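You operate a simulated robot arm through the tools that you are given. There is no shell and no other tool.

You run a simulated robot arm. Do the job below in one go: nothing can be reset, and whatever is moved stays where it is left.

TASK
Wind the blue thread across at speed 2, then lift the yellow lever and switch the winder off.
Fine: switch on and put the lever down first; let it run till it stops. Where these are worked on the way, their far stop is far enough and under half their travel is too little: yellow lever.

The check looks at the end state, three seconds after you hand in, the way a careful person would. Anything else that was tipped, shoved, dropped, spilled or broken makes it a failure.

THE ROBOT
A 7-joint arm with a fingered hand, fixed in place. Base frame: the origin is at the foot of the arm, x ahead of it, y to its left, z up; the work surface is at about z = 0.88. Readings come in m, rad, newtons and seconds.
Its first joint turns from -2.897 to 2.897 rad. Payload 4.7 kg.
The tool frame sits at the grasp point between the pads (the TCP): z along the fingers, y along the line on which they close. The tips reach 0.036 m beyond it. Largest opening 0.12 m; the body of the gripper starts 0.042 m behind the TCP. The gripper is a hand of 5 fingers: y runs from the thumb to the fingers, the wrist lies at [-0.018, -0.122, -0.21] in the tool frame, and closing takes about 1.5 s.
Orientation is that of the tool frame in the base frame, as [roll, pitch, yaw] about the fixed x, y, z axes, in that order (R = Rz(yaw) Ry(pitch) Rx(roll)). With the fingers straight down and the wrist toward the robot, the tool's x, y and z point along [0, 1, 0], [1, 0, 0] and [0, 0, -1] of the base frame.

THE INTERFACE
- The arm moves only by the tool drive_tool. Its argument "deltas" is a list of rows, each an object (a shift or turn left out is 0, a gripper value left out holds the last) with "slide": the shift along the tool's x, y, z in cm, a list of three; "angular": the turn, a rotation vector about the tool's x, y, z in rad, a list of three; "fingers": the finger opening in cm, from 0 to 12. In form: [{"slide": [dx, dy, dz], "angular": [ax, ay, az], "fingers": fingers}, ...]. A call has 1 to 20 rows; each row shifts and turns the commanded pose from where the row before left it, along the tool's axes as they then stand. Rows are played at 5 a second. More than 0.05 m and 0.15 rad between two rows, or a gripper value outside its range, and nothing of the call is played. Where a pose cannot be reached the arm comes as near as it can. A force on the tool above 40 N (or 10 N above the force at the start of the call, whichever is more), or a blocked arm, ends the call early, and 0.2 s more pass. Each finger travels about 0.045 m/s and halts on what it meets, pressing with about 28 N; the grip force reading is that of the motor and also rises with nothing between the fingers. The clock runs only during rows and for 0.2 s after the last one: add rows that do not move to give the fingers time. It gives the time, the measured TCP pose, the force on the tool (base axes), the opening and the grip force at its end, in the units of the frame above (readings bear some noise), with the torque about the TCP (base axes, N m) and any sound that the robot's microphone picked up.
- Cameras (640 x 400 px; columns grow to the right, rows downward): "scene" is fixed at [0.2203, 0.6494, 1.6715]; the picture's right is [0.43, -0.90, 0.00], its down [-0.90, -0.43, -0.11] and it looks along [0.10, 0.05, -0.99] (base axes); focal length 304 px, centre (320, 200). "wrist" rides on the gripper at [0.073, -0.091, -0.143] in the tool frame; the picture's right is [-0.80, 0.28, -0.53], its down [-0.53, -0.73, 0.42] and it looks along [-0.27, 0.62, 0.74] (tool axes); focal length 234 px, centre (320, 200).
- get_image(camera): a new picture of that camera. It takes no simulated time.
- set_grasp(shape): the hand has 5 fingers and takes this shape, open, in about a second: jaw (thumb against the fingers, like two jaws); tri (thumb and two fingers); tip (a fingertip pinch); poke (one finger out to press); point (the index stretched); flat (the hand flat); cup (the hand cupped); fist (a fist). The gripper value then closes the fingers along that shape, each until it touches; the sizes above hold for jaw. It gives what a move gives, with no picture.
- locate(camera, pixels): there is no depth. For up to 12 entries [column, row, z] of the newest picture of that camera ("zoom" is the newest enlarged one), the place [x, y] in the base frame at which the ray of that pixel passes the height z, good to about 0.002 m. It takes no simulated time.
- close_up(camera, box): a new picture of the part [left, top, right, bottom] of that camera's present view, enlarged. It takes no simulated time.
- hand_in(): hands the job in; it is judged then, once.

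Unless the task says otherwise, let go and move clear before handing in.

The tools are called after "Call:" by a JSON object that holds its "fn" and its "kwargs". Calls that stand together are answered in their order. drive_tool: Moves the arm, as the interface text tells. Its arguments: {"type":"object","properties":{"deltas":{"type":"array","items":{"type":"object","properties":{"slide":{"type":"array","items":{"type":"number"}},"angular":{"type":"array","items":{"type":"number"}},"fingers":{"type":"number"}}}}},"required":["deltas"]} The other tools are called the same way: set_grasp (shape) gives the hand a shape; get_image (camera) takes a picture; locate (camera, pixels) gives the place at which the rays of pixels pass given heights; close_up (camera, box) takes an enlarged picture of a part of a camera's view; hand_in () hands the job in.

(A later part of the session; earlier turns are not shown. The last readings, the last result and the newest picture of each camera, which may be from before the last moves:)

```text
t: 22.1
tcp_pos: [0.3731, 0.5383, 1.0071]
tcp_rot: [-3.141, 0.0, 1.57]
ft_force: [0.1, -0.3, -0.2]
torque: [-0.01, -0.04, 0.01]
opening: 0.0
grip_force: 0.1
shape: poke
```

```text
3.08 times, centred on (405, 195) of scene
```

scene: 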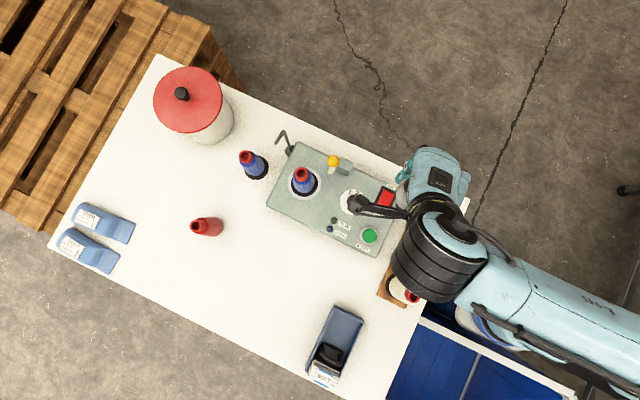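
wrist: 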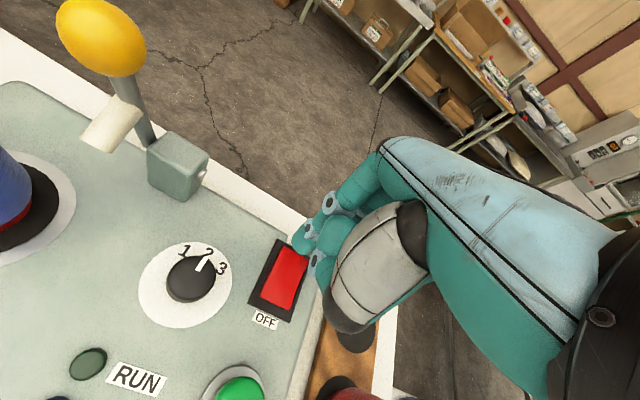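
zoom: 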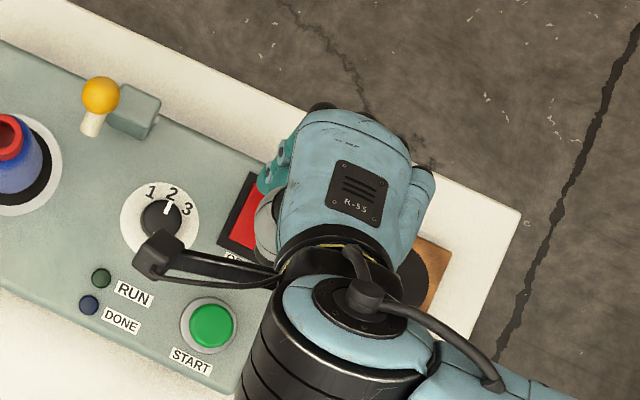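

The dial shows 2 clearly in the scene zoom, and the fingertip (wrist pixel (303,243)) is over the rocker's ON end. I'll press down in small steps.

Call:
{"fn": "drive_tool", "kwargs": {"deltas": [{"slide": [0, 0, 1.0]}, {"slide": [0, 0, 0.5]}, {"slide": [0, 0, 0.3]}, {"slide": [0, 0, 0.3]}, {"slide": [0, 0, 0.3]}, {}]}}

Call:
{"fn": "close_up", "kwargs": {"camera": "wrist", "box": [230, 200, 350, 310]}}

```text
t: 23.5
tcp_pos: [0.3748, 0.539, 0.9839]
tcp_rot: [-3.141, -0.001, 1.571]
ft_force: [-0.3, -0.4, 1.5]
torque: [0.02, 0.01, 0.03]
opening: 0.0
grip_force: 0.1
shape: poke
```

```text
3.64 times, centred on (290, 255) of wrist
```

zoom: 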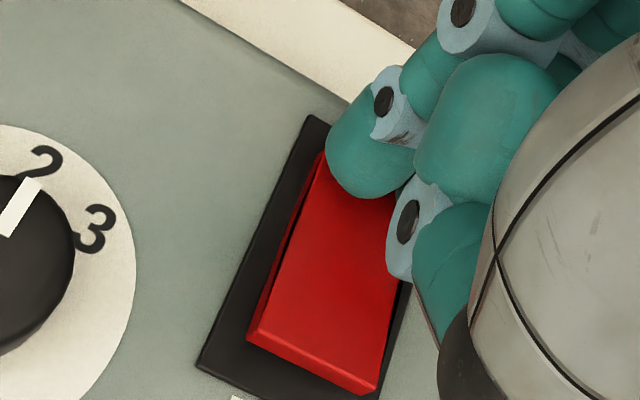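

The tip has just reached the rocker's ON end (1.5 N at tip z ≈ 0.948). I'll keep pressing a few millimetres more.

Call:
{"fn": "drive_tool", "kwargs": {"deltas": [{"slide": [0, 0, 0.25]}, {"slide": [0, 0, 0.25]}, {"slide": [0, 0, 0.25]}, {}]}}

Call:
{"fn": "close_up", "kwargs": {"camera": "wrist", "box": [230, 200, 350, 310]}}

```text
t: 24.3
tcp_pos: [0.3762, 0.5389, 0.9832]
tcp_rot: [3.136, -0.01, 1.569]
ft_force: [2.1, -3.0, 13.3]
torque: [-0.23, -0.09, -0.01]
opening: 0.0
grip_force: 0.0
shape: poke
stopped in row 4: the force on the tool passed its limit at 43 N (the readings are from after the stop); the commanded pose is now the measured one
```

```text
3.64 times, centred on (290, 255) of wrist
```

zoom: 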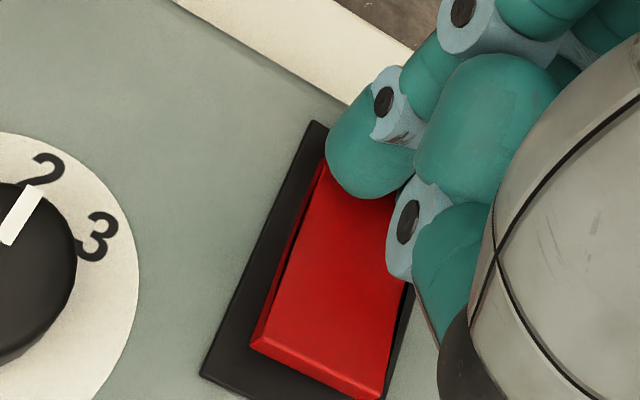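

The press met a firm stop (43 N), so the rocker should have bottomed on its ON side. I'll rise and check it.

Call:
{"fn": "drive_tool", "kwargs": {"deltas": [{"slide": [0, 0, -1.0]}, {"slide": [0, 0, -3]}, {"slide": [0, 0, -3]}, {"slide": [0, 0, -4]}, {"slide": [0, 0, -4]}, {}]}}

Call:
{"fn": "get_image", "kwargs": {"camera": "wrist"}}

Call:
{"fn": "close_up", "kwargs": {"camera": "wrist", "box": [200, 240, 300, 350]}}

Call:
{"fn": "close_up", "kwargs": {"camera": "scene", "box": [320, 140, 430, 260]}}

```text
t: 25.7
tcp_pos: [0.3754, 0.5374, 1.1318]
tcp_rot: [3.138, -0.006, 1.569]
ft_force: [0.2, -0.2, -0.6]
torque: [0.0, 0.02, -0.01]
opening: 0.0
grip_force: 0.0
shape: poke
```

```text
taken
```

wrist: 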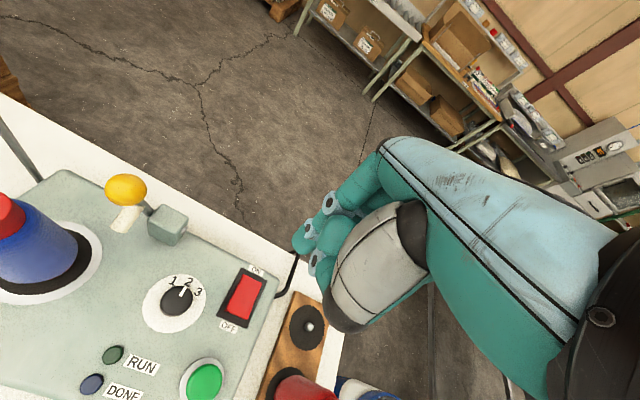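

```text
3.64 times, centred on (250, 295) of wrist
```

zoom: 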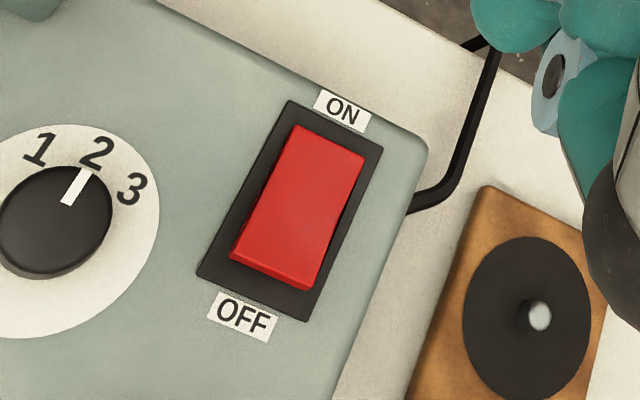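

```text
3.33 times, centred on (375, 200) of scene
```

zoom: 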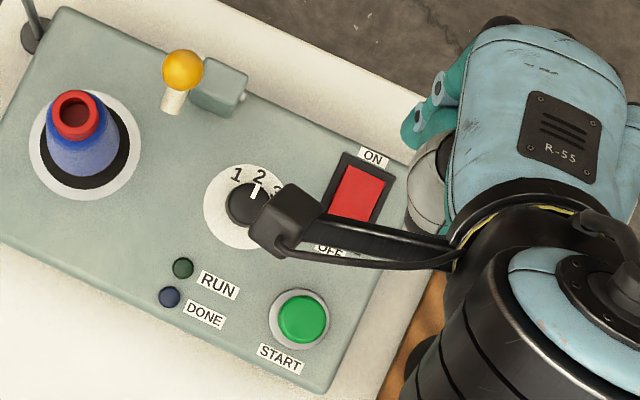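

The ON end now sits low with the frame visible beyond it, so the switch is ON, and the dial reads 2. Next I'll carry the poke finger over and behind the yellow ball (far side, x ≈ 0.395) to swing the lever down toward the robot.

Call:
{"fn": "drive_tool", "kwargs": {"deltas": [{"slide": [0, 0, -2]}, {"slide": [2.9, 0.4, 0]}, {"slide": [2.9, 0.4, 0]}, {"slide": [2.9, 0.4, 0]}, {"slide": [2.9, 0.4, 0]}, {"slide": [2.9, 0.4, 0]}, {}]}}

Call:
{"fn": "get_image", "kwargs": {"camera": "wrist"}}

Call:
{"fn": "get_image", "kwargs": {"camera": "scene"}}

```text
t: 27.3
tcp_pos: [0.3937, 0.6844, 1.1516]
tcp_rot: [3.137, -0.008, 1.572]
ft_force: [-0.5, -0.6, 0.2]
torque: [-0.01, 0.01, 0.01]
opening: 0.0
grip_force: 0.1
shape: poke
```

```text
taken
```

wrist: 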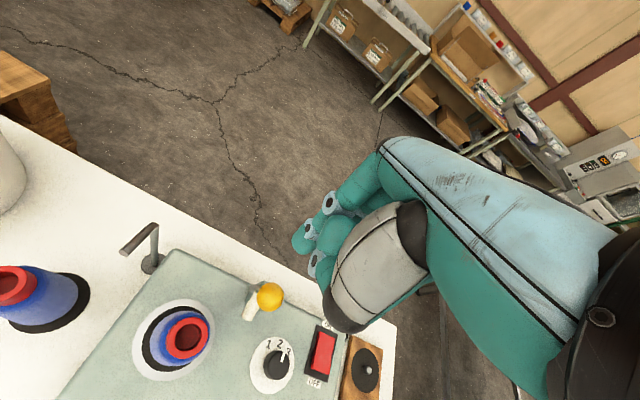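

```text
taken
```

scene: 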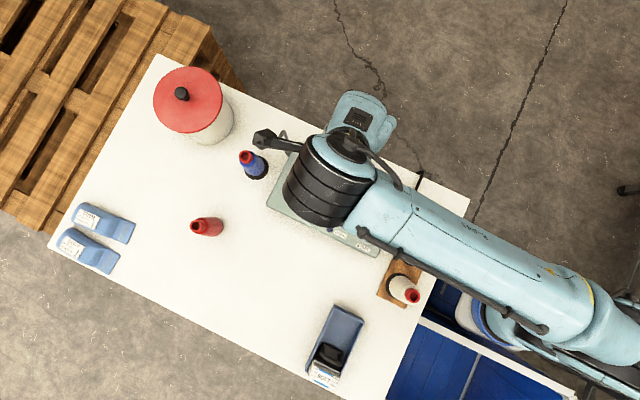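

The ball is at wrist pixel (270,296), just ahead of (robot side of) the fingertip line. I'll descend behind it in two stages.

Call:
{"fn": "drive_tool", "kwargs": {"deltas": [{"slide": [0, 0.15, 1.5]}, {"slide": [0, 0, 1.5]}, {"slide": [0, 0, 1.0]}, {}]}}

Call:
{"fn": "close_up", "kwargs": {"camera": "wrist", "box": [220, 200, 380, 340]}}

```text
t: 28.3
tcp_pos: [0.3968, 0.684, 1.1129]
tcp_rot: [3.139, -0.008, 1.571]
ft_force: [0.1, 0.6, -0.6]
torque: [-0.01, 0.0, 0.03]
opening: 0.0
grip_force: 0.1
shape: poke
```

```text
2.86 times, centred on (300, 270) of wrist
```

zoom: 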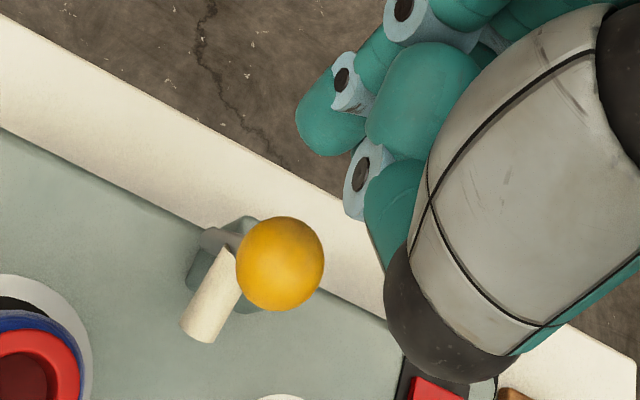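

The ball is ahead of and below the fingertip, with the thumb still above it. I'll descend the last 2.7 cm and check again.

Call:
{"fn": "drive_tool", "kwargs": {"deltas": [{"slide": [0, 0, 1.0]}, {"slide": [0, 0, 1.0]}, {"slide": [0, 0, 0.7]}, {}]}}

Call:
{"fn": "close_up", "kwargs": {"camera": "wrist", "box": [220, 200, 380, 340]}}

```text
t: 29.3
tcp_pos: [0.3974, 0.6847, 1.086]
tcp_rot: [3.137, -0.006, 1.571]
ft_force: [-0.2, -0.8, -0.8]
torque: [0.0, -0.02, 0.0]
opening: 0.0
grip_force: 0.1
shape: poke
```

```text
2.86 times, centred on (300, 270) of wrist
```

zoom: 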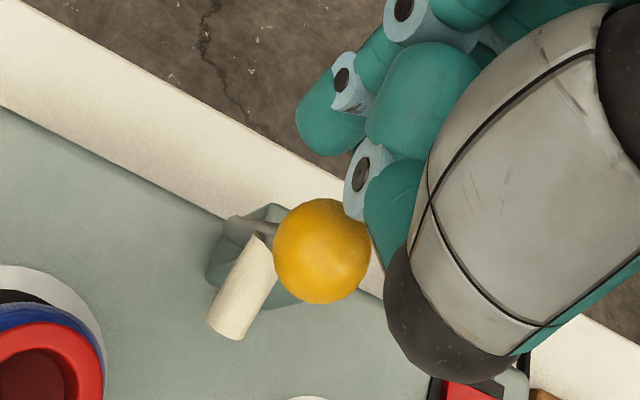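

The finger is behind the ball and clear (no force). I'll now push toward the robot along the start of the lever's arc and watch the force.

Call:
{"fn": "drive_tool", "kwargs": {"deltas": [{"slide": [0, -1.0, 0]}, {"slide": [0, -0.8, 0]}, {"slide": [0, -0.8, 0.05]}, {"slide": [0, -0.8, 0.15]}, {"slide": [0, -0.9, 0.3]}, {"slide": [0, -0.9, 0.4]}, {}]}}

Call:
{"fn": "get_image", "kwargs": {"camera": "wrist"}}

```text
t: 30.9
tcp_pos: [0.3444, 0.6844, 1.0773]
tcp_rot: [3.136, -0.008, 1.571]
ft_force: [-0.2, 0.6, 0.2]
torque: [0.03, 0.0, -0.03]
opening: 0.0
grip_force: 0.1
shape: poke
```

```text
taken
```

wrist: 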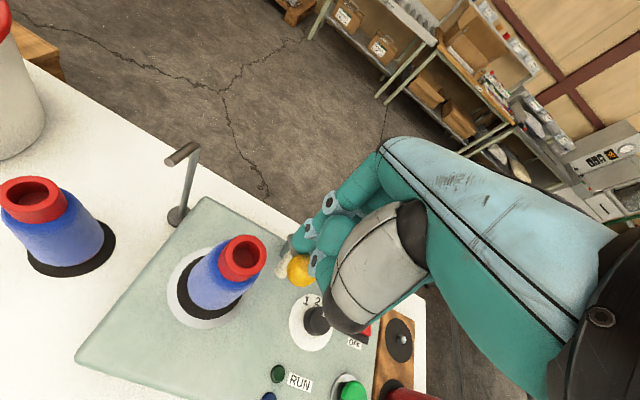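

The ball moves along with the finger, now at (300,270), with hardly any force. I'll keep following the arc down.

Call:
{"fn": "drive_tool", "kwargs": {"deltas": [{"slide": [0, -1.0, 0.5]}, {"slide": [0, -1.0, 0.55]}, {"slide": [0, -1.0, 0.65]}, {"slide": [0, -0.7, 0.75]}, {}]}}

Call:
{"fn": "get_image", "kwargs": {"camera": "wrist"}}

Call:
{"fn": "get_image", "kwargs": {"camera": "scene"}}

```text
t: 32.1
tcp_pos: [0.3064, 0.6841, 1.0514]
tcp_rot: [3.139, -0.007, 1.57]
ft_force: [-0.7, 0.1, 0.4]
torque: [-0.01, -0.03, 0.01]
opening: 0.0
grip_force: 0.0
shape: poke
```

```text
taken
```

wrist: 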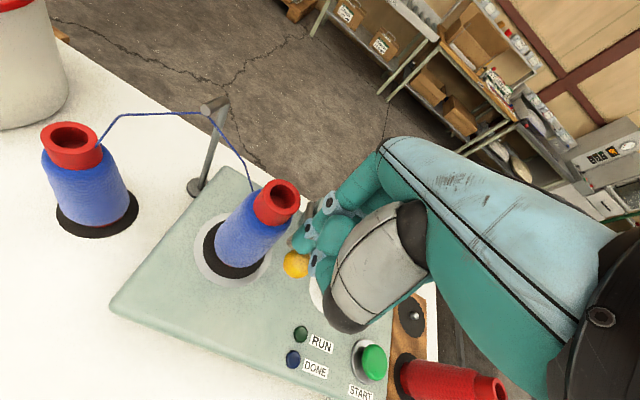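

```text
taken
```

scene: 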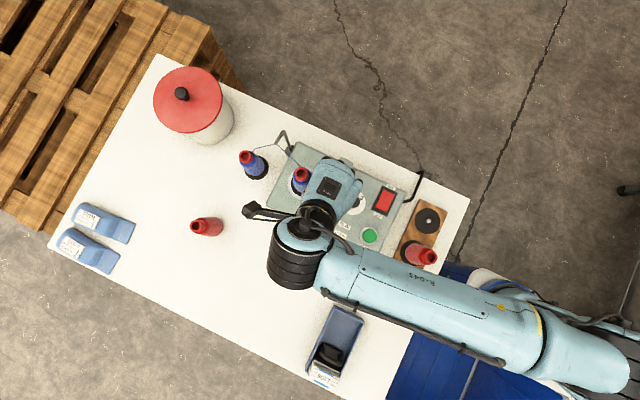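

A blue thread has now appeared from the feed cone (75,140) through the guide to the spindle cone, which confirms the set-up. I'll push the lever on to its lower stop in small steps.

Call:
{"fn": "drive_tool", "kwargs": {"deltas": [{"slide": [0, -0.5, 0.55]}, {"slide": [0, -0.5, 0.6]}, {}]}}

Call:
{"fn": "close_up", "kwargs": {"camera": "wrist", "box": [220, 180, 380, 330]}}

```text
t: 33.1
tcp_pos: [0.3003, 0.6824, 1.046]
tcp_rot: [3.134, -0.017, 1.57]
ft_force: [9.6, -5.0, 13.2]
torque: [-0.17, -0.35, -0.05]
opening: 0.0002
grip_force: 0.1
shape: poke
stopped in row 3: the force on the tool passed its limit at 41 N (the readings are from after the stop); the commanded pose is now the measured one
```

```text
2.67 times, centred on (300, 255) of wrist
```

zoom: 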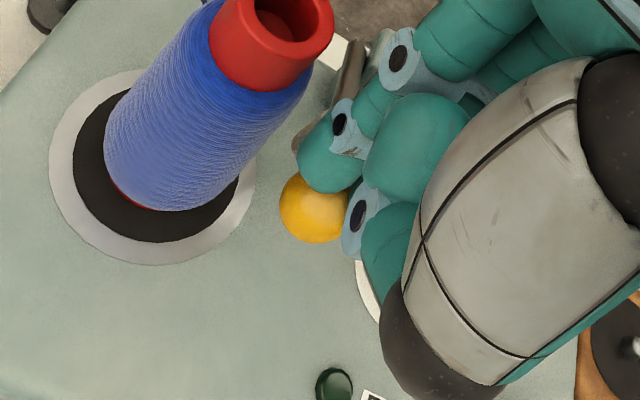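

The lever hit its lower stop (41 N) with the ball low beside the cone. I'll back off upward and check the lever's position.

Call:
{"fn": "drive_tool", "kwargs": {"deltas": [{"slide": [0, 0.5, -0.5]}, {"slide": [-0.3, 0.3, -2]}, {"slide": [-0.5, 0, -3]}, {"slide": [-1, 0, -3]}, {"slide": [-3, 0, -2]}, {"slide": [-4, 0, 0]}, {"slide": [-4, -1, 0]}, {}]}}

Call:
{"fn": "get_image", "kwargs": {"camera": "wrist"}}

Call:
{"fn": "get_image", "kwargs": {"camera": "scene"}}

```text
t: 34.9
tcp_pos: [0.2966, 0.5532, 1.1469]
tcp_rot: [3.136, -0.013, 1.569]
ft_force: [-0.4, 0.0, 0.0]
torque: [0.0, 0.0, 0.03]
opening: 0.0001
grip_force: 0.0
shape: poke
```

```text
taken
```

wrist: 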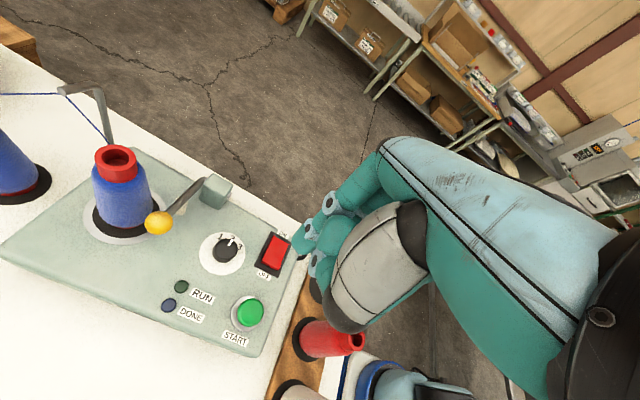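

```text
taken
```

scene: 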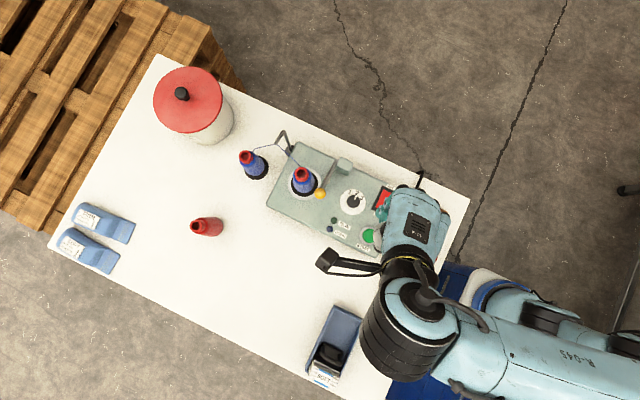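

The lever stays down, with its ball at scene pixel (320,195) and wrist pixel (158,223). I'll zoom in to measure where it rests and re-check the switch and dial.

Call:
{"fn": "close_up", "kwargs": {"camera": "wrist", "box": [80, 130, 320, 360]}}

Call:
{"fn": "close_up", "kwargs": {"camera": "scene", "box": [270, 130, 400, 260]}}

Call:
{"fn": "locate", "kwargs": {"camera": "wrist", "pixels": [[158, 223, 0.98], [158, 223, 1.0], [158, 223, 1.02], [158, 223, 1.04]]}}

Call:
{"fn": "locate", "kwargs": {"camera": "scene", "pixels": [[320.5, 194.5, 0.98], [320.5, 194.5, 1.0], [320.5, 194.5, 1.02], [320.5, 194.5, 1.04]]}}

```text
1.74 times, centred on (200, 245) of wrist
```

zoom: 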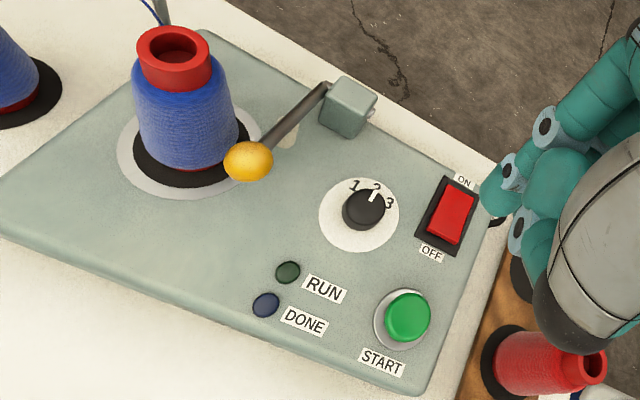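

```text
3.08 times, centred on (335, 195) of scene
```

zoom: 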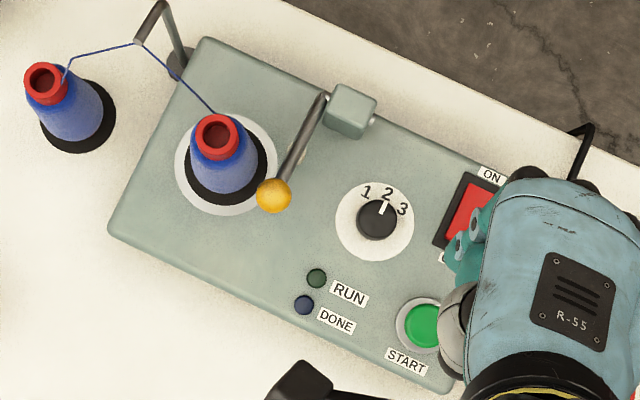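

```text
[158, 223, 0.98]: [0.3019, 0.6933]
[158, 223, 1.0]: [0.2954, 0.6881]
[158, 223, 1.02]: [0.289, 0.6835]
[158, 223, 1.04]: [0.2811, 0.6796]
```

```text
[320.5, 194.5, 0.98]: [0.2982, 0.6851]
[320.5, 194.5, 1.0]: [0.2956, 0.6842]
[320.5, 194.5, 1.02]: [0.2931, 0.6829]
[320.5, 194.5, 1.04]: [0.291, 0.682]
```

The ball rests at about (0.295, 0.686, 1.005), i.e. 63° forward of upright, where it met the stop. Next is START: I'll pin down its centre with both cameras.

Call:
{"fn": "locate", "kwargs": {"camera": "wrist", "pixels": [[250.6, 311, 0.945], [250.6, 311, 0.955], [250.6, 311, 0.965], [247, 314, 0.937]]}}

Call:
{"fn": "locate", "kwargs": {"camera": "scene", "pixels": [[370, 235.5, 0.945], [370, 235.5, 0.955], [370, 235.5, 0.965]]}}

```text
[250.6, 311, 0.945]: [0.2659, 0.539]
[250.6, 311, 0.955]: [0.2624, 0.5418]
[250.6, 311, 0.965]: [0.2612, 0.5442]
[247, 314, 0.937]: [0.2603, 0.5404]
```

```text
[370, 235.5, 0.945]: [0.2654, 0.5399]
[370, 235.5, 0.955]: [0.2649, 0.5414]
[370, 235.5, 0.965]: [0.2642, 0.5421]
```

Both views agree on START at (0.264, 0.541) with its top near z 0.953. I'll move above it and come down to a couple of centimetres over the button.

Call:
{"fn": "drive_tool", "kwargs": {"deltas": [{"slide": [-0.6, -1.6, 0]}, {"slide": [-0.6, -1.6, 0]}, {"slide": [0, 0, 3]}, {"slide": [0, 0, 3]}, {"slide": [0, 0, 3]}, {"slide": [0, 0, 3]}, {"slide": [0, 0, 2]}, {}]}}

Call:
{"fn": "get_image", "kwargs": {"camera": "wrist"}}

Call:
{"fn": "get_image", "kwargs": {"camera": "scene"}}

```text
t: 36.7
tcp_pos: [0.2612, 0.5442, 1.006]
tcp_rot: [3.135, -0.011, 1.569]
ft_force: [0.5, 0.4, 0.0]
torque: [0.0, -0.02, -0.02]
opening: 0.0001
grip_force: 0.0
shape: poke
```

```text
taken
```

wrist: 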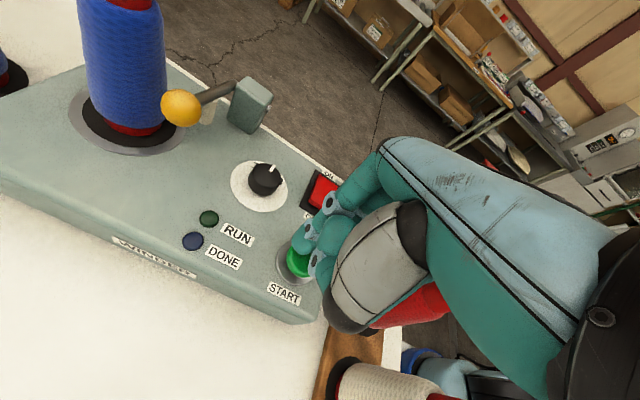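

```text
taken
```

scene: 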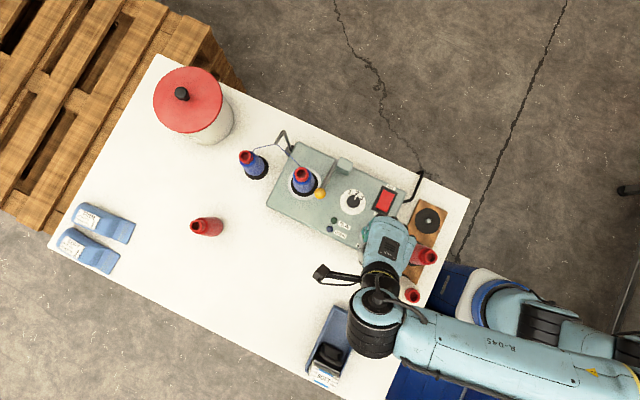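

The fingertip hangs over the green button at wrist pixel (300,262), and the hand's side stays clear of the red rack cone at (425,257). I'll zoom in on both before pressing.

Call:
{"fn": "close_up", "kwargs": {"camera": "wrist", "box": [250, 190, 370, 310]}}

Call:
{"fn": "close_up", "kwargs": {"camera": "scene", "box": [350, 200, 450, 310]}}

```text
3.33 times, centred on (310, 250) of wrist
```

zoom: 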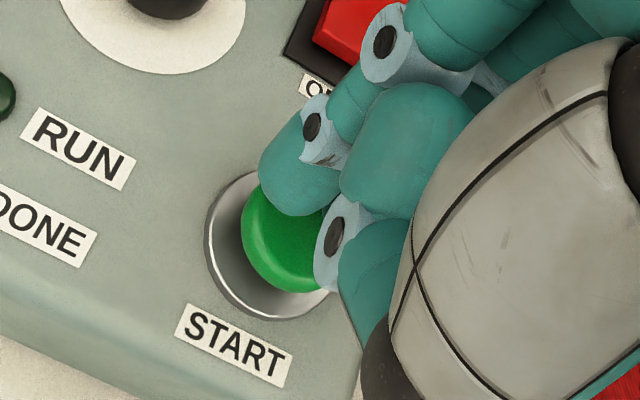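

```text
3.64 times, centred on (400, 255) of scene
```

zoom: 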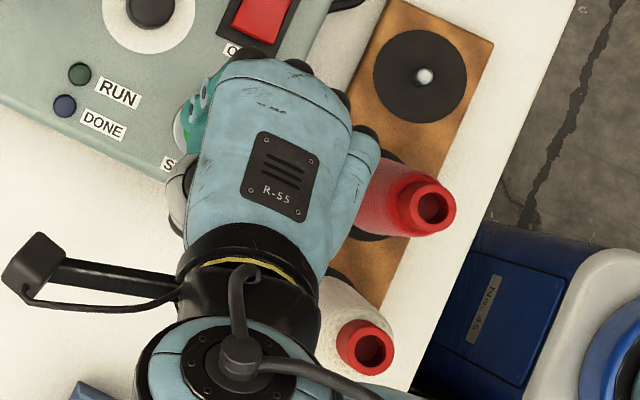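

The finger's line lands on the button within a few millimetres. I'll press down step by step and listen for the machine starting.

Call:
{"fn": "drive_tool", "kwargs": {"deltas": [{"slide": [-0.2, 0, 0.8]}, {"slide": [0, 0, 0.5]}, {"slide": [0, 0, 0.3]}, {"slide": [0, 0, 0.3]}, {"slide": [0, 0, 0.3]}, {"slide": [0, 0, 0.2]}]}}

Call:
{"fn": "close_up", "kwargs": {"camera": "wrist", "box": [170, 180, 350, 310]}}

```text
t: 38.1
tcp_pos: [0.2646, 0.5418, 0.9849]
tcp_rot: [3.135, -0.02, 1.57]
ft_force: [9.1, 2.4, 36.7]
torque: [-0.29, -0.26, 0.17]
opening: 0.0002
grip_force: 0.1
shape: poke
heard: click
```

```text
3.08 times, centred on (260, 245) of wrist
```

zoom: 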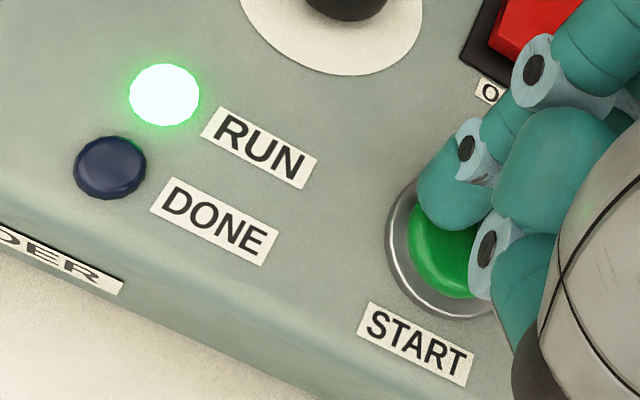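

The RUN lamp is lit and a click was heard, so the winder is running. I'll lift the finger off the button now and wait well clear.

Call:
{"fn": "drive_tool", "kwargs": {"deltas": [{"slide": [0, 0, -1.0]}, {"slide": [0, 0, -3]}, {"slide": [0, 0, -4]}, {"slide": [0, 0, -4]}, {"slide": [0, 0, -3]}, {}]}}

Call:
{"fn": "get_image", "kwargs": {"camera": "wrist"}}

Call:
{"fn": "close_up", "kwargs": {"camera": "scene", "box": [230, 120, 420, 260]}}

```text
t: 39.5
tcp_pos: [0.2627, 0.5397, 1.1332]
tcp_rot: [3.137, -0.014, 1.57]
ft_force: [-0.3, -0.5, 0.4]
torque: [0.03, 0.02, 0.0]
opening: 0.0
grip_force: 0.1
shape: poke
```

```text
taken
```

wrist: 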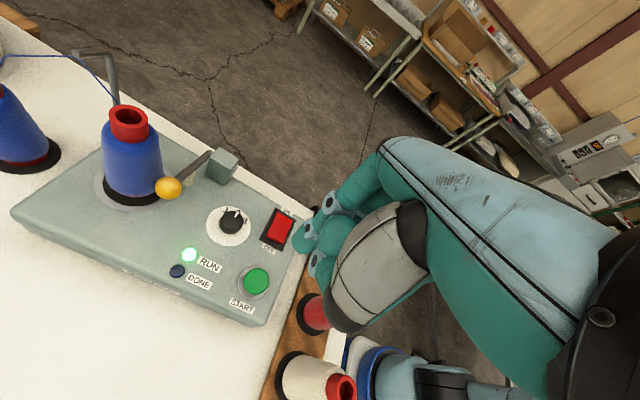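

```text
2.86 times, centred on (325, 190) of scene
```

zoom: 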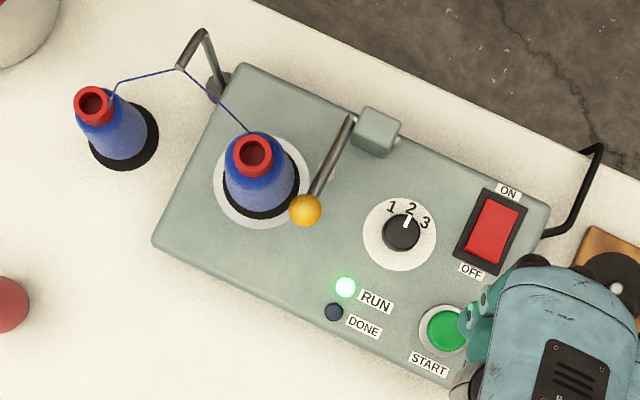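

RUN is lit at (189,254), the dial reads 2 and the lever is down. I'll wait in place and check the lamps.

Call:
{"fn": "drive_tool", "kwargs": {"deltas": [{}, {}, {}, {}, {}, {}, {}, {}, {}, {}, {}, {}, {}, {}, {}, {}, {}, {}, {}, {}]}}

Call:
{"fn": "drive_tool", "kwargs": {"deltas": [{}, {}, {}, {}, {}, {}, {}, {}, {}, {}, {}, {}, {}, {}, {}, {}, {}, {}, {}, {}]}}

Call:
{"fn": "get_image", "kwargs": {"camera": "wrist"}}

```text
t: 43.7
tcp_pos: [0.2631, 0.5401, 1.1325]
tcp_rot: [3.137, -0.013, 1.567]
ft_force: [0.1, 0.3, -0.1]
torque: [0.04, 0.02, 0.0]
opening: 0.0002
grip_force: 0.0
shape: poke
```

```text
t: 47.9
tcp_pos: [0.2619, 0.5407, 1.1313]
tcp_rot: [3.136, -0.012, 1.57]
ft_force: [0.2, -1.3, -0.1]
torque: [0.01, 0.0, -0.03]
opening: 0.0002
grip_force: 0.1
shape: poke
```

```text
taken
```

wrist: 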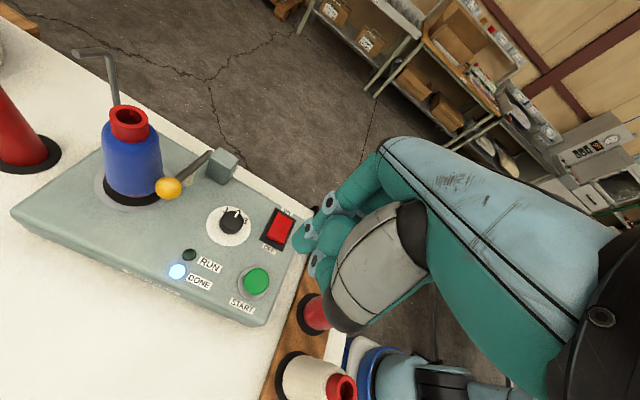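

DONE is lit at (178,271), RUN is dark, the thread has left the feed cone (now bare red at (20,140)) and the winder has stopped. To lift the lever I'll tilt the poke finger forward about 35° so it can slide under the ball from the robot side. I'll do that at a safe height first.

Call:
{"fn": "drive_tool", "kwargs": {"deltas": [{"slide": [3, -1, 0]}, {"slide": [3, -1, 0]}, {"slide": [4, -1, 0]}, {"slide": [4, -1, 0]}, {}]}}

Call:
{"fn": "drive_tool", "kwargs": {"deltas": [{"angular": [-0.1, 0, 0]}, {"angular": [-0.1, 0, 0]}, {"angular": [-0.1, 0, 0]}, {"angular": [-0.1, 0, 0]}, {"angular": [-0.1, 0, 0]}, {"angular": [-0.1, 0, 0]}, {}]}}

Call:
{"fn": "get_image", "kwargs": {"camera": "wrist"}}

Call:
{"fn": "get_image", "kwargs": {"camera": "scene"}}

```text
t: 49.1
tcp_pos: [0.2217, 0.6793, 1.1324]
tcp_rot: [3.133, -0.013, 1.57]
ft_force: [0.2, 0.5, -0.6]
torque: [0.0, -0.01, 0.01]
opening: 0.0
grip_force: 0.0
shape: poke
```

```text
t: 50.7
tcp_pos: [0.2228, 0.6799, 1.134]
tcp_rot: [2.534, -0.013, 1.569]
ft_force: [-0.4, -0.1, 0.5]
torque: [0.01, 0.02, -0.01]
opening: 0.0001
grip_force: 0.0
shape: poke
```

```text
taken
```

wrist: 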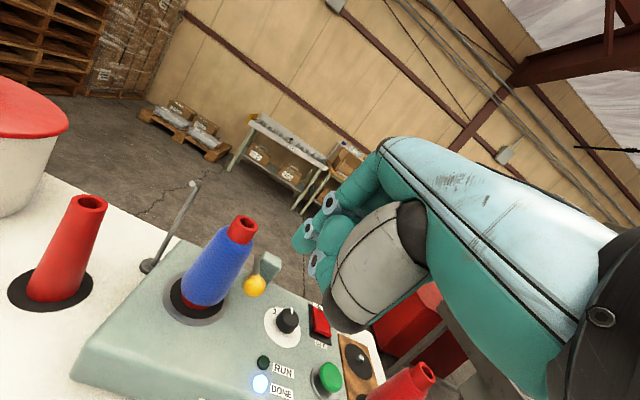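

```text
taken
```

scene: 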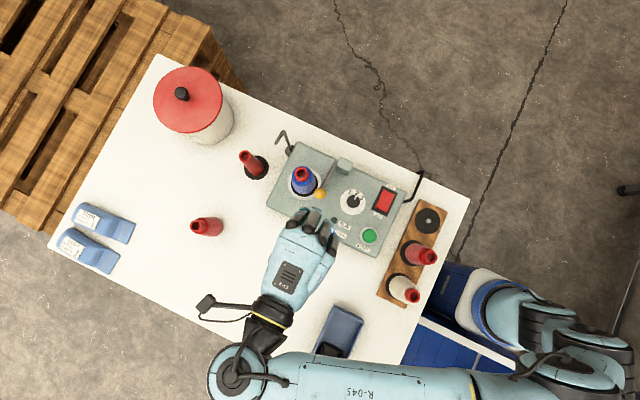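

The tilted pose is reached (roll 2.534, i.e. about 35°) with everything clear. I'll descend straight down in front of the ball to about z 1.05 and look.

Call:
{"fn": "drive_tool", "kwargs": {"deltas": [{"slide": [0, -1.6, 2.3]}, {"slide": [0, -1.6, 2.3]}, {"slide": [0, -1.6, 2.3]}, {}]}}

Call:
{"fn": "get_image", "kwargs": {"camera": "wrist"}}

Call:
{"fn": "close_up", "kwargs": {"camera": "scene", "box": [240, 140, 400, 300]}}

```text
t: 51.7
tcp_pos: [0.2235, 0.6818, 1.0484]
tcp_rot: [2.535, -0.011, 1.567]
ft_force: [1.0, -0.6, 0.4]
torque: [0.0, -0.01, 0.04]
opening: 0.0
grip_force: 0.0
shape: poke
```

```text
taken
```

wrist: 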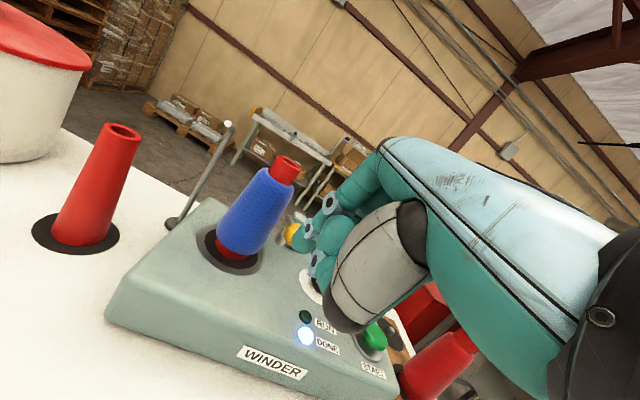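

```text
2.50 times, centred on (320, 220) of scene
```

zoom: 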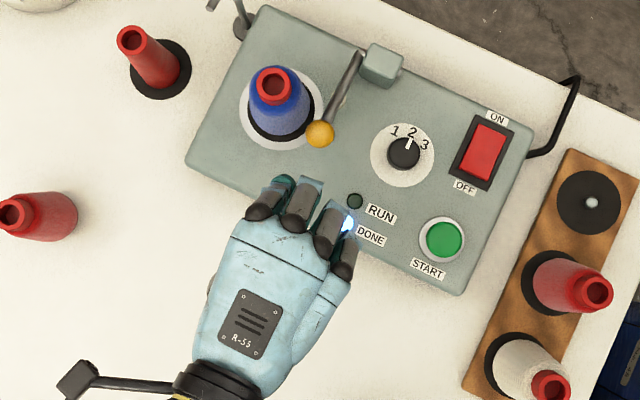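

In the tool frame the ball is 3.3 cm to the dorsal side of the finger's axis and 7.6 cm ahead, as planned. I'll slide the finger forward along its axis 6 cm so it passes under the ball.

Call:
{"fn": "drive_tool", "kwargs": {"deltas": [{"slide": [-0.1, 0, 1.5]}, {"slide": [0, 0, 1.5]}, {"slide": [0, 0, 1.5]}, {"slide": [0, 0, 1.5]}, {}]}}

Call:
{"fn": "close_up", "kwargs": {"camera": "wrist", "box": [220, 140, 400, 300]}}

Call:
{"fn": "close_up", "kwargs": {"camera": "scene", "box": [260, 140, 380, 260]}}

```text
t: 52.9
tcp_pos: [0.2565, 0.6804, 1.0]
tcp_rot: [2.536, -0.013, 1.568]
ft_force: [-0.8, 0.4, 0.3]
torque: [-0.01, 0.0, 0.01]
opening: 0.0
grip_force: 0.0
shape: poke
```

```text
2.50 times, centred on (310, 220) of wrist
```

zoom: 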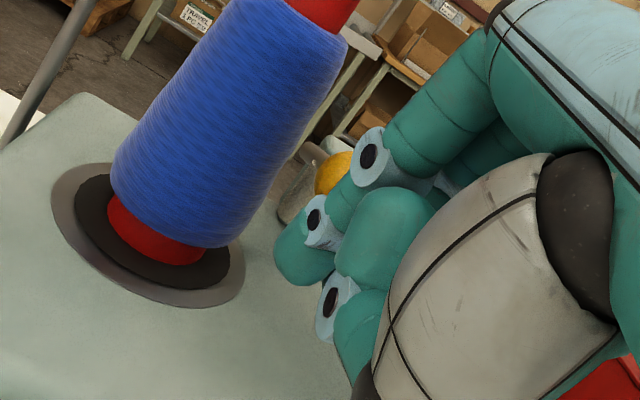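

```text
3.33 times, centred on (320, 200) of scene
```

zoom: 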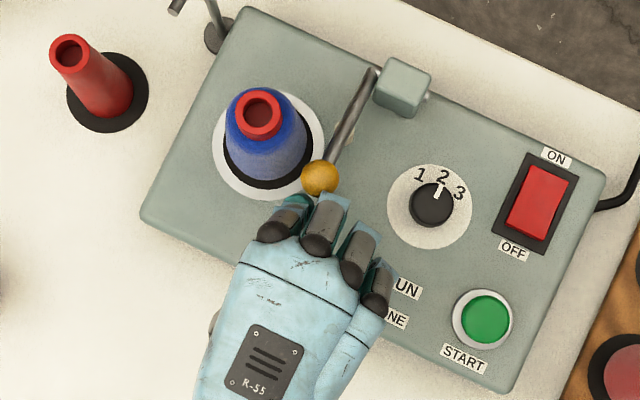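

The finger is now in front of and under the ball, with the ball peeking out above it at zoom (333,172) and no contact force yet. I'll shift back slightly so the ball meets the finger near its tip, then close the gap gently.

Call:
{"fn": "drive_tool", "kwargs": {"deltas": [{"slide": [0.1, 0, -0.5]}, {"slide": [0, 0.4, 0]}, {"slide": [0, 0.4, 0]}, {}]}}

Call:
{"fn": "close_up", "kwargs": {"camera": "wrist", "box": [240, 160, 380, 270]}}

Call:
{"fn": "close_up", "kwargs": {"camera": "scene", "box": [280, 150, 360, 230]}}

```text
t: 53.9
tcp_pos: [0.2608, 0.6809, 1.0096]
tcp_rot: [2.536, -0.012, 1.569]
ft_force: [-2.0, -1.6, 0.7]
torque: [0.01, 0.02, -0.06]
opening: 0.0
grip_force: 0.1
shape: poke
```

```text
3.64 times, centred on (310, 215) of wrist
```

zoom: 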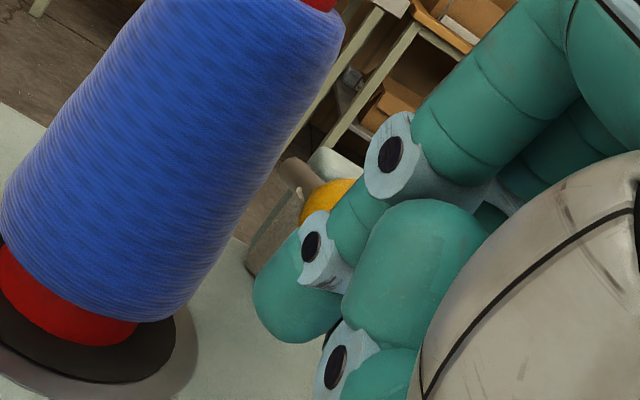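

```text
5.00 times, centred on (320, 190) of scene
```

zoom: 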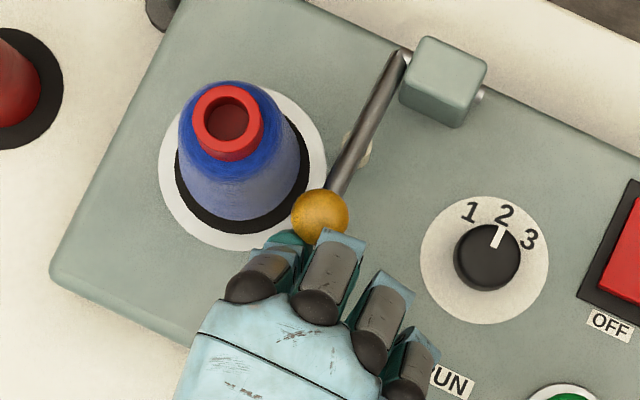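

A light contact has begun (2 N backward). I'll now follow the lever's arc up and back in steps, starting with about 25° of it.

Call:
{"fn": "drive_tool", "kwargs": {"deltas": [{"slide": [0, 0.75, -0.35]}, {"slide": [0, 0.75, -0.33]}, {"slide": [0, 0.75, -0.3]}, {"slide": [0, 0.9, -0.2]}, {"slide": [0, 0.95, -0.13]}, {}]}}

Call:
{"fn": "get_image", "kwargs": {"camera": "wrist"}}

Call:
{"fn": "close_up", "kwargs": {"camera": "scene", "box": [260, 130, 380, 250]}}

```text
t: 55.3
tcp_pos: [0.2887, 0.6805, 1.0432]
tcp_rot: [2.534, -0.012, 1.569]
ft_force: [-1.8, -3.2, 1.9]
torque: [-0.01, -0.03, -0.13]
opening: 0.0002
grip_force: 0.0
shape: poke
```

```text
taken
```

wrist: 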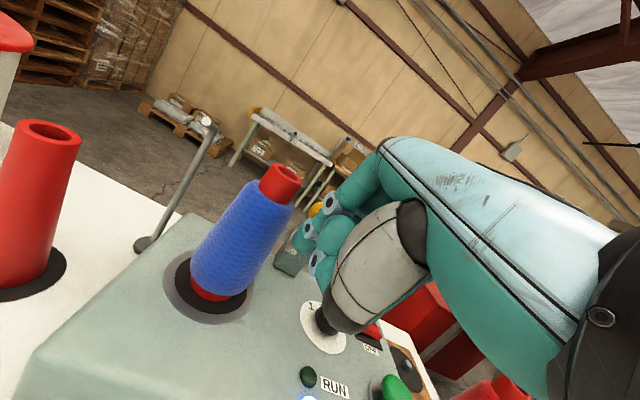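

```text
3.33 times, centred on (320, 190) of scene
```

zoom: 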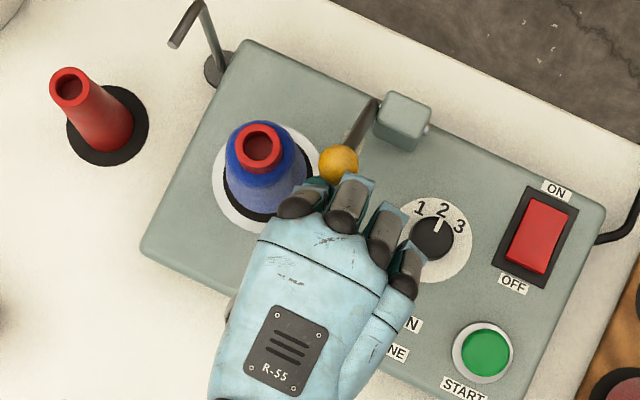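

The ball has moved up and back to scene zoom (340,163), so the lever is rising. There's a sideways force of -3.2 N, though, so I'll zoom in to be sure the hand isn't touching the cone.

Call:
{"fn": "close_up", "kwargs": {"camera": "wrist", "box": [230, 150, 370, 280]}}

Call:
{"fn": "close_up", "kwargs": {"camera": "scene", "box": [285, 160, 345, 210]}}

```text
3.08 times, centred on (300, 215) of wrist
```

zoom: 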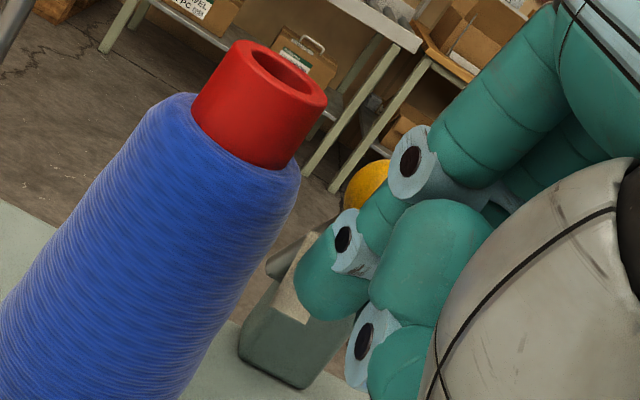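

```text
8.00 times, centred on (315, 185) of scene
```

zoom: 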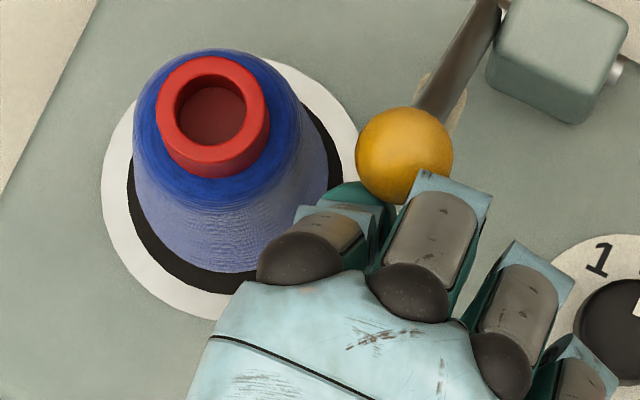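

The zoom shows a clear gap between the hand and the cone. The ball is simply cradled between index and middle finger, which explains the small side force. I'll continue along the arc.

Call:
{"fn": "drive_tool", "kwargs": {"deltas": [{"slide": [-0.05, 0.9, -0.05]}, {"slide": [-0.05, 0.9, 0.02]}, {"slide": [0, 0.9, 0.12]}, {"slide": [0, 0.9, 0.17]}, {}]}}

Call:
{"fn": "close_up", "kwargs": {"camera": "wrist", "box": [230, 150, 370, 280]}}

Call:
{"fn": "close_up", "kwargs": {"camera": "scene", "box": [270, 130, 370, 220]}}

```text
t: 56.5
tcp_pos: [0.3187, 0.6783, 1.0612]
tcp_rot: [2.536, -0.012, 1.57]
ft_force: [-1.0, -1.1, 1.0]
torque: [-0.03, -0.03, -0.02]
opening: 0.0001
grip_force: 0.1
shape: poke
```

```text
3.08 times, centred on (300, 215) of wrist
```

zoom: 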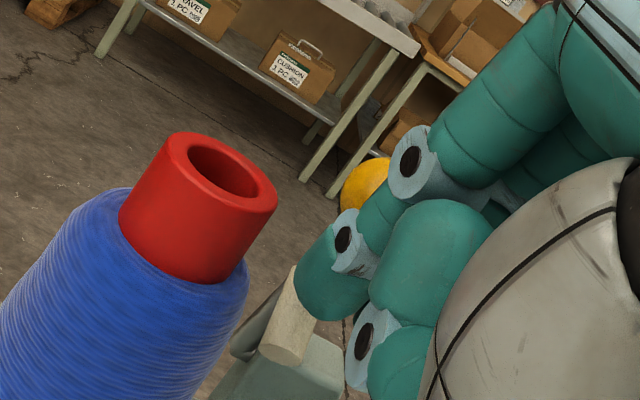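

```text
4.44 times, centred on (320, 175) of scene
```

zoom: 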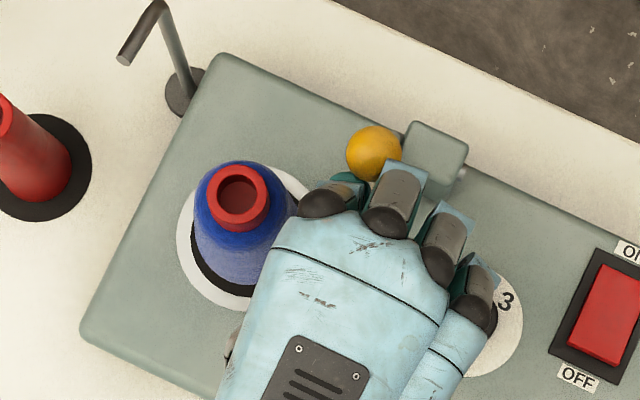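

The lever is nearly upright, with the ball at scene zoom (374,153). I'll push on gently until it meets its upper stop.

Call:
{"fn": "drive_tool", "kwargs": {"deltas": [{"slide": [0, 0.6, 0.2]}, {"slide": [0, 0.6, 0.2]}, {"slide": [0, 0.3, 0.12]}, {}]}}

Call:
{"fn": "close_up", "kwargs": {"camera": "wrist", "box": [230, 150, 370, 280]}}

Call:
{"fn": "close_up", "kwargs": {"camera": "scene", "box": [270, 130, 370, 220]}}

```text
t: 57.5
tcp_pos: [0.3325, 0.6791, 1.065]
tcp_rot: [2.537, -0.013, 1.571]
ft_force: [-11.3, -4.2, -0.9]
torque: [0.0, 0.01, -0.05]
opening: 0.0001
grip_force: 0.1
shape: poke
```

```text
3.08 times, centred on (300, 215) of wrist
```

zoom: 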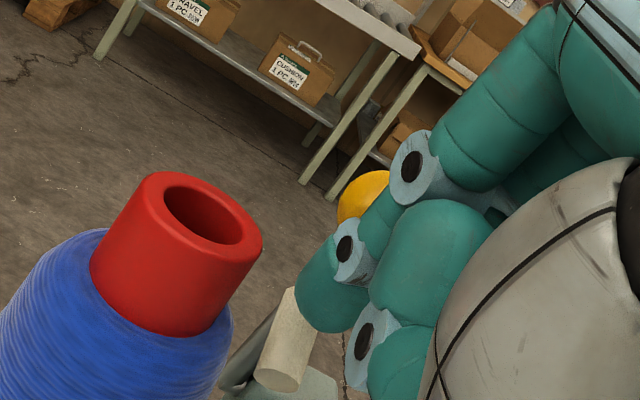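

```text
4.44 times, centred on (320, 175) of scene
```

zoom: 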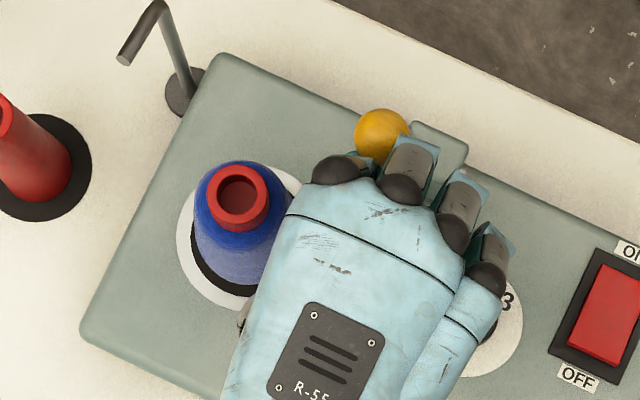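

The ball is back at scene pixel (334,160), its original upper place, and the 11 N pushback shows it's at the stop. I'll withdraw straight toward the robot, then rise and check that the lever stays up.

Call:
{"fn": "drive_tool", "kwargs": {"deltas": [{"slide": [0, -0.82, -0.57]}, {"slide": [0, -1.64, -1.14]}, {"slide": [0, -1.64, -1.14]}, {"slide": [0, 1.7, -2.5]}, {"slide": [0, 1.7, -2.5]}, {"slide": [0, 1.7, -2.5]}, {}]}}

Call:
{"fn": "get_image", "kwargs": {"camera": "wrist"}}

Call:
{"fn": "get_image", "kwargs": {"camera": "scene"}}

```text
t: 59.1
tcp_pos: [0.2825, 0.6778, 1.157]
tcp_rot: [2.538, -0.012, 1.572]
ft_force: [-0.1, 0.8, 0.2]
torque: [-0.01, -0.01, 0.0]
opening: 0.0001
grip_force: 0.1
shape: poke
```

```text
taken
```

wrist: 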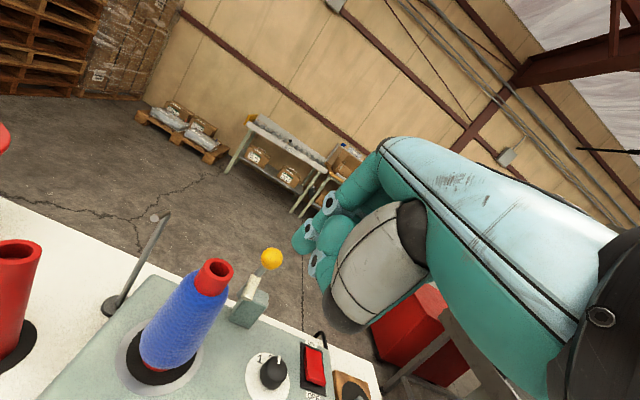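

```text
taken
```

scene: 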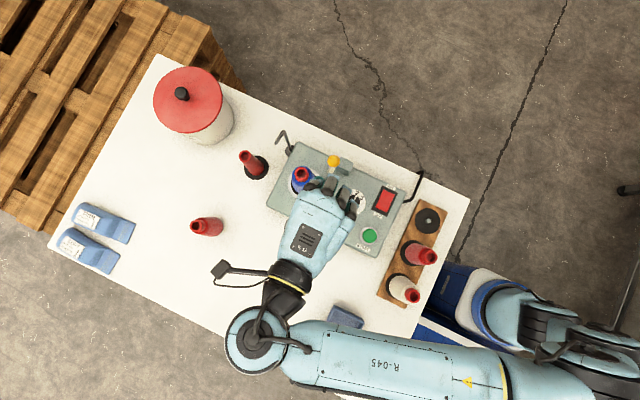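

The lever stays up with its ball at (333,161). I'll turn the hand upright again and move above the rocker's OFF end.

Call:
{"fn": "drive_tool", "kwargs": {"deltas": [{"angular": [0.1, 0, 0]}, {"angular": [0.1, 0, 0]}, {"angular": [0.1, 0, 0]}, {"angular": [0.1, 0, 0]}, {"angular": [0.1, 0, 0]}, {"angular": [0.1, 0, 0]}, {}]}}

Call:
{"fn": "drive_tool", "kwargs": {"deltas": [{"slide": [-3.5, 0, 0]}, {"slide": [-3.5, 1.4, 0]}, {"slide": [-3.5, 2, 0]}, {"slide": [-3.3, 2.2, 0]}, {}]}}

Call:
{"fn": "get_image", "kwargs": {"camera": "wrist"}}

Call:
{"fn": "get_image", "kwargs": {"camera": "scene"}}

```text
t: 60.7
tcp_pos: [0.2829, 0.6773, 1.1586]
tcp_rot: [3.137, -0.012, 1.569]
ft_force: [1.1, 0.3, 0.0]
torque: [0.04, 0.0, 0.01]
opening: 0.0
grip_force: 0.1
shape: poke
```

```text
t: 61.9
tcp_pos: [0.3385, 0.5415, 1.1553]
tcp_rot: [3.136, -0.013, 1.57]
ft_force: [0.7, -0.1, 0.4]
torque: [0.04, 0.01, -0.03]
opening: 0.0
grip_force: 0.1
shape: poke
```

```text
taken
```

wrist: 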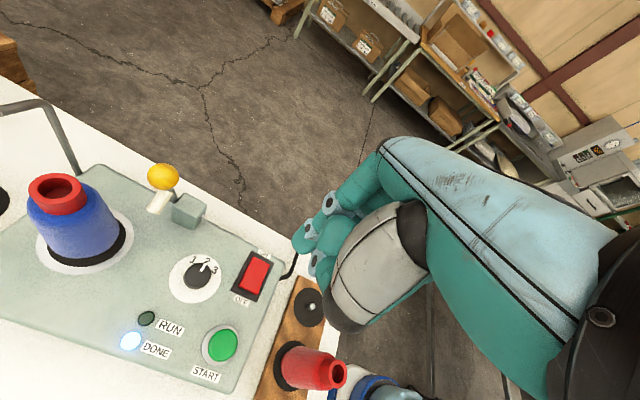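

```text
taken
```

scene: 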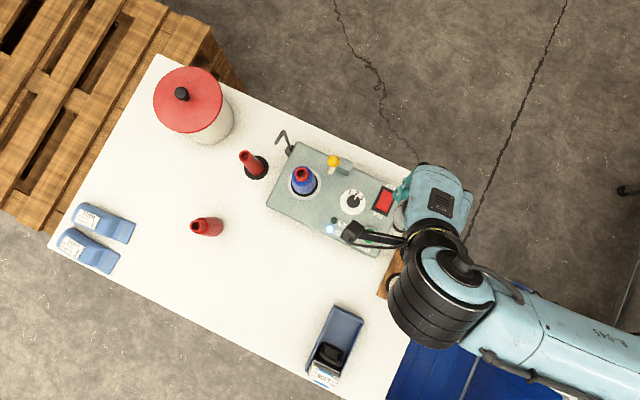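

The hand is over the OFF end at (0.3385, 0.5415), and DONE is still lit. I'll descend to just above it and zoom in.

Call:
{"fn": "drive_tool", "kwargs": {"deltas": [{"slide": [0, 0, 3]}, {"slide": [0, 0, 3]}, {"slide": [0, 0, 3]}, {"slide": [0, 0, 3]}, {"slide": [0, 0, 2.5]}, {}]}}

Call:
{"fn": "close_up", "kwargs": {"camera": "wrist", "box": [230, 190, 360, 310]}}

```text
t: 63.3
tcp_pos: [0.3402, 0.542, 1.0104]
tcp_rot: [3.138, -0.012, 1.571]
ft_force: [0.0, -0.5, -0.4]
torque: [-0.03, -0.02, -0.01]
opening: 0.0
grip_force: 0.0
shape: poke
```

```text
3.33 times, centred on (295, 250) of wrist
```

zoom: 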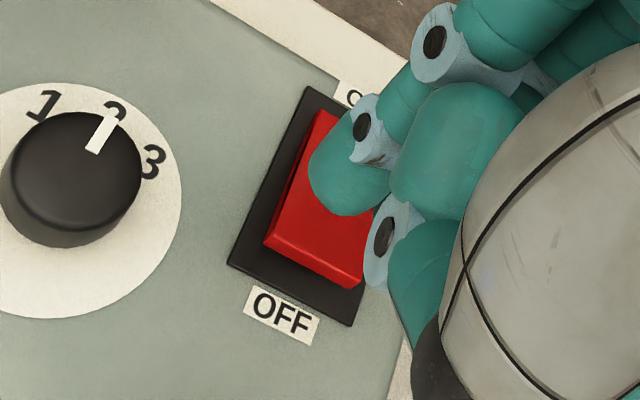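

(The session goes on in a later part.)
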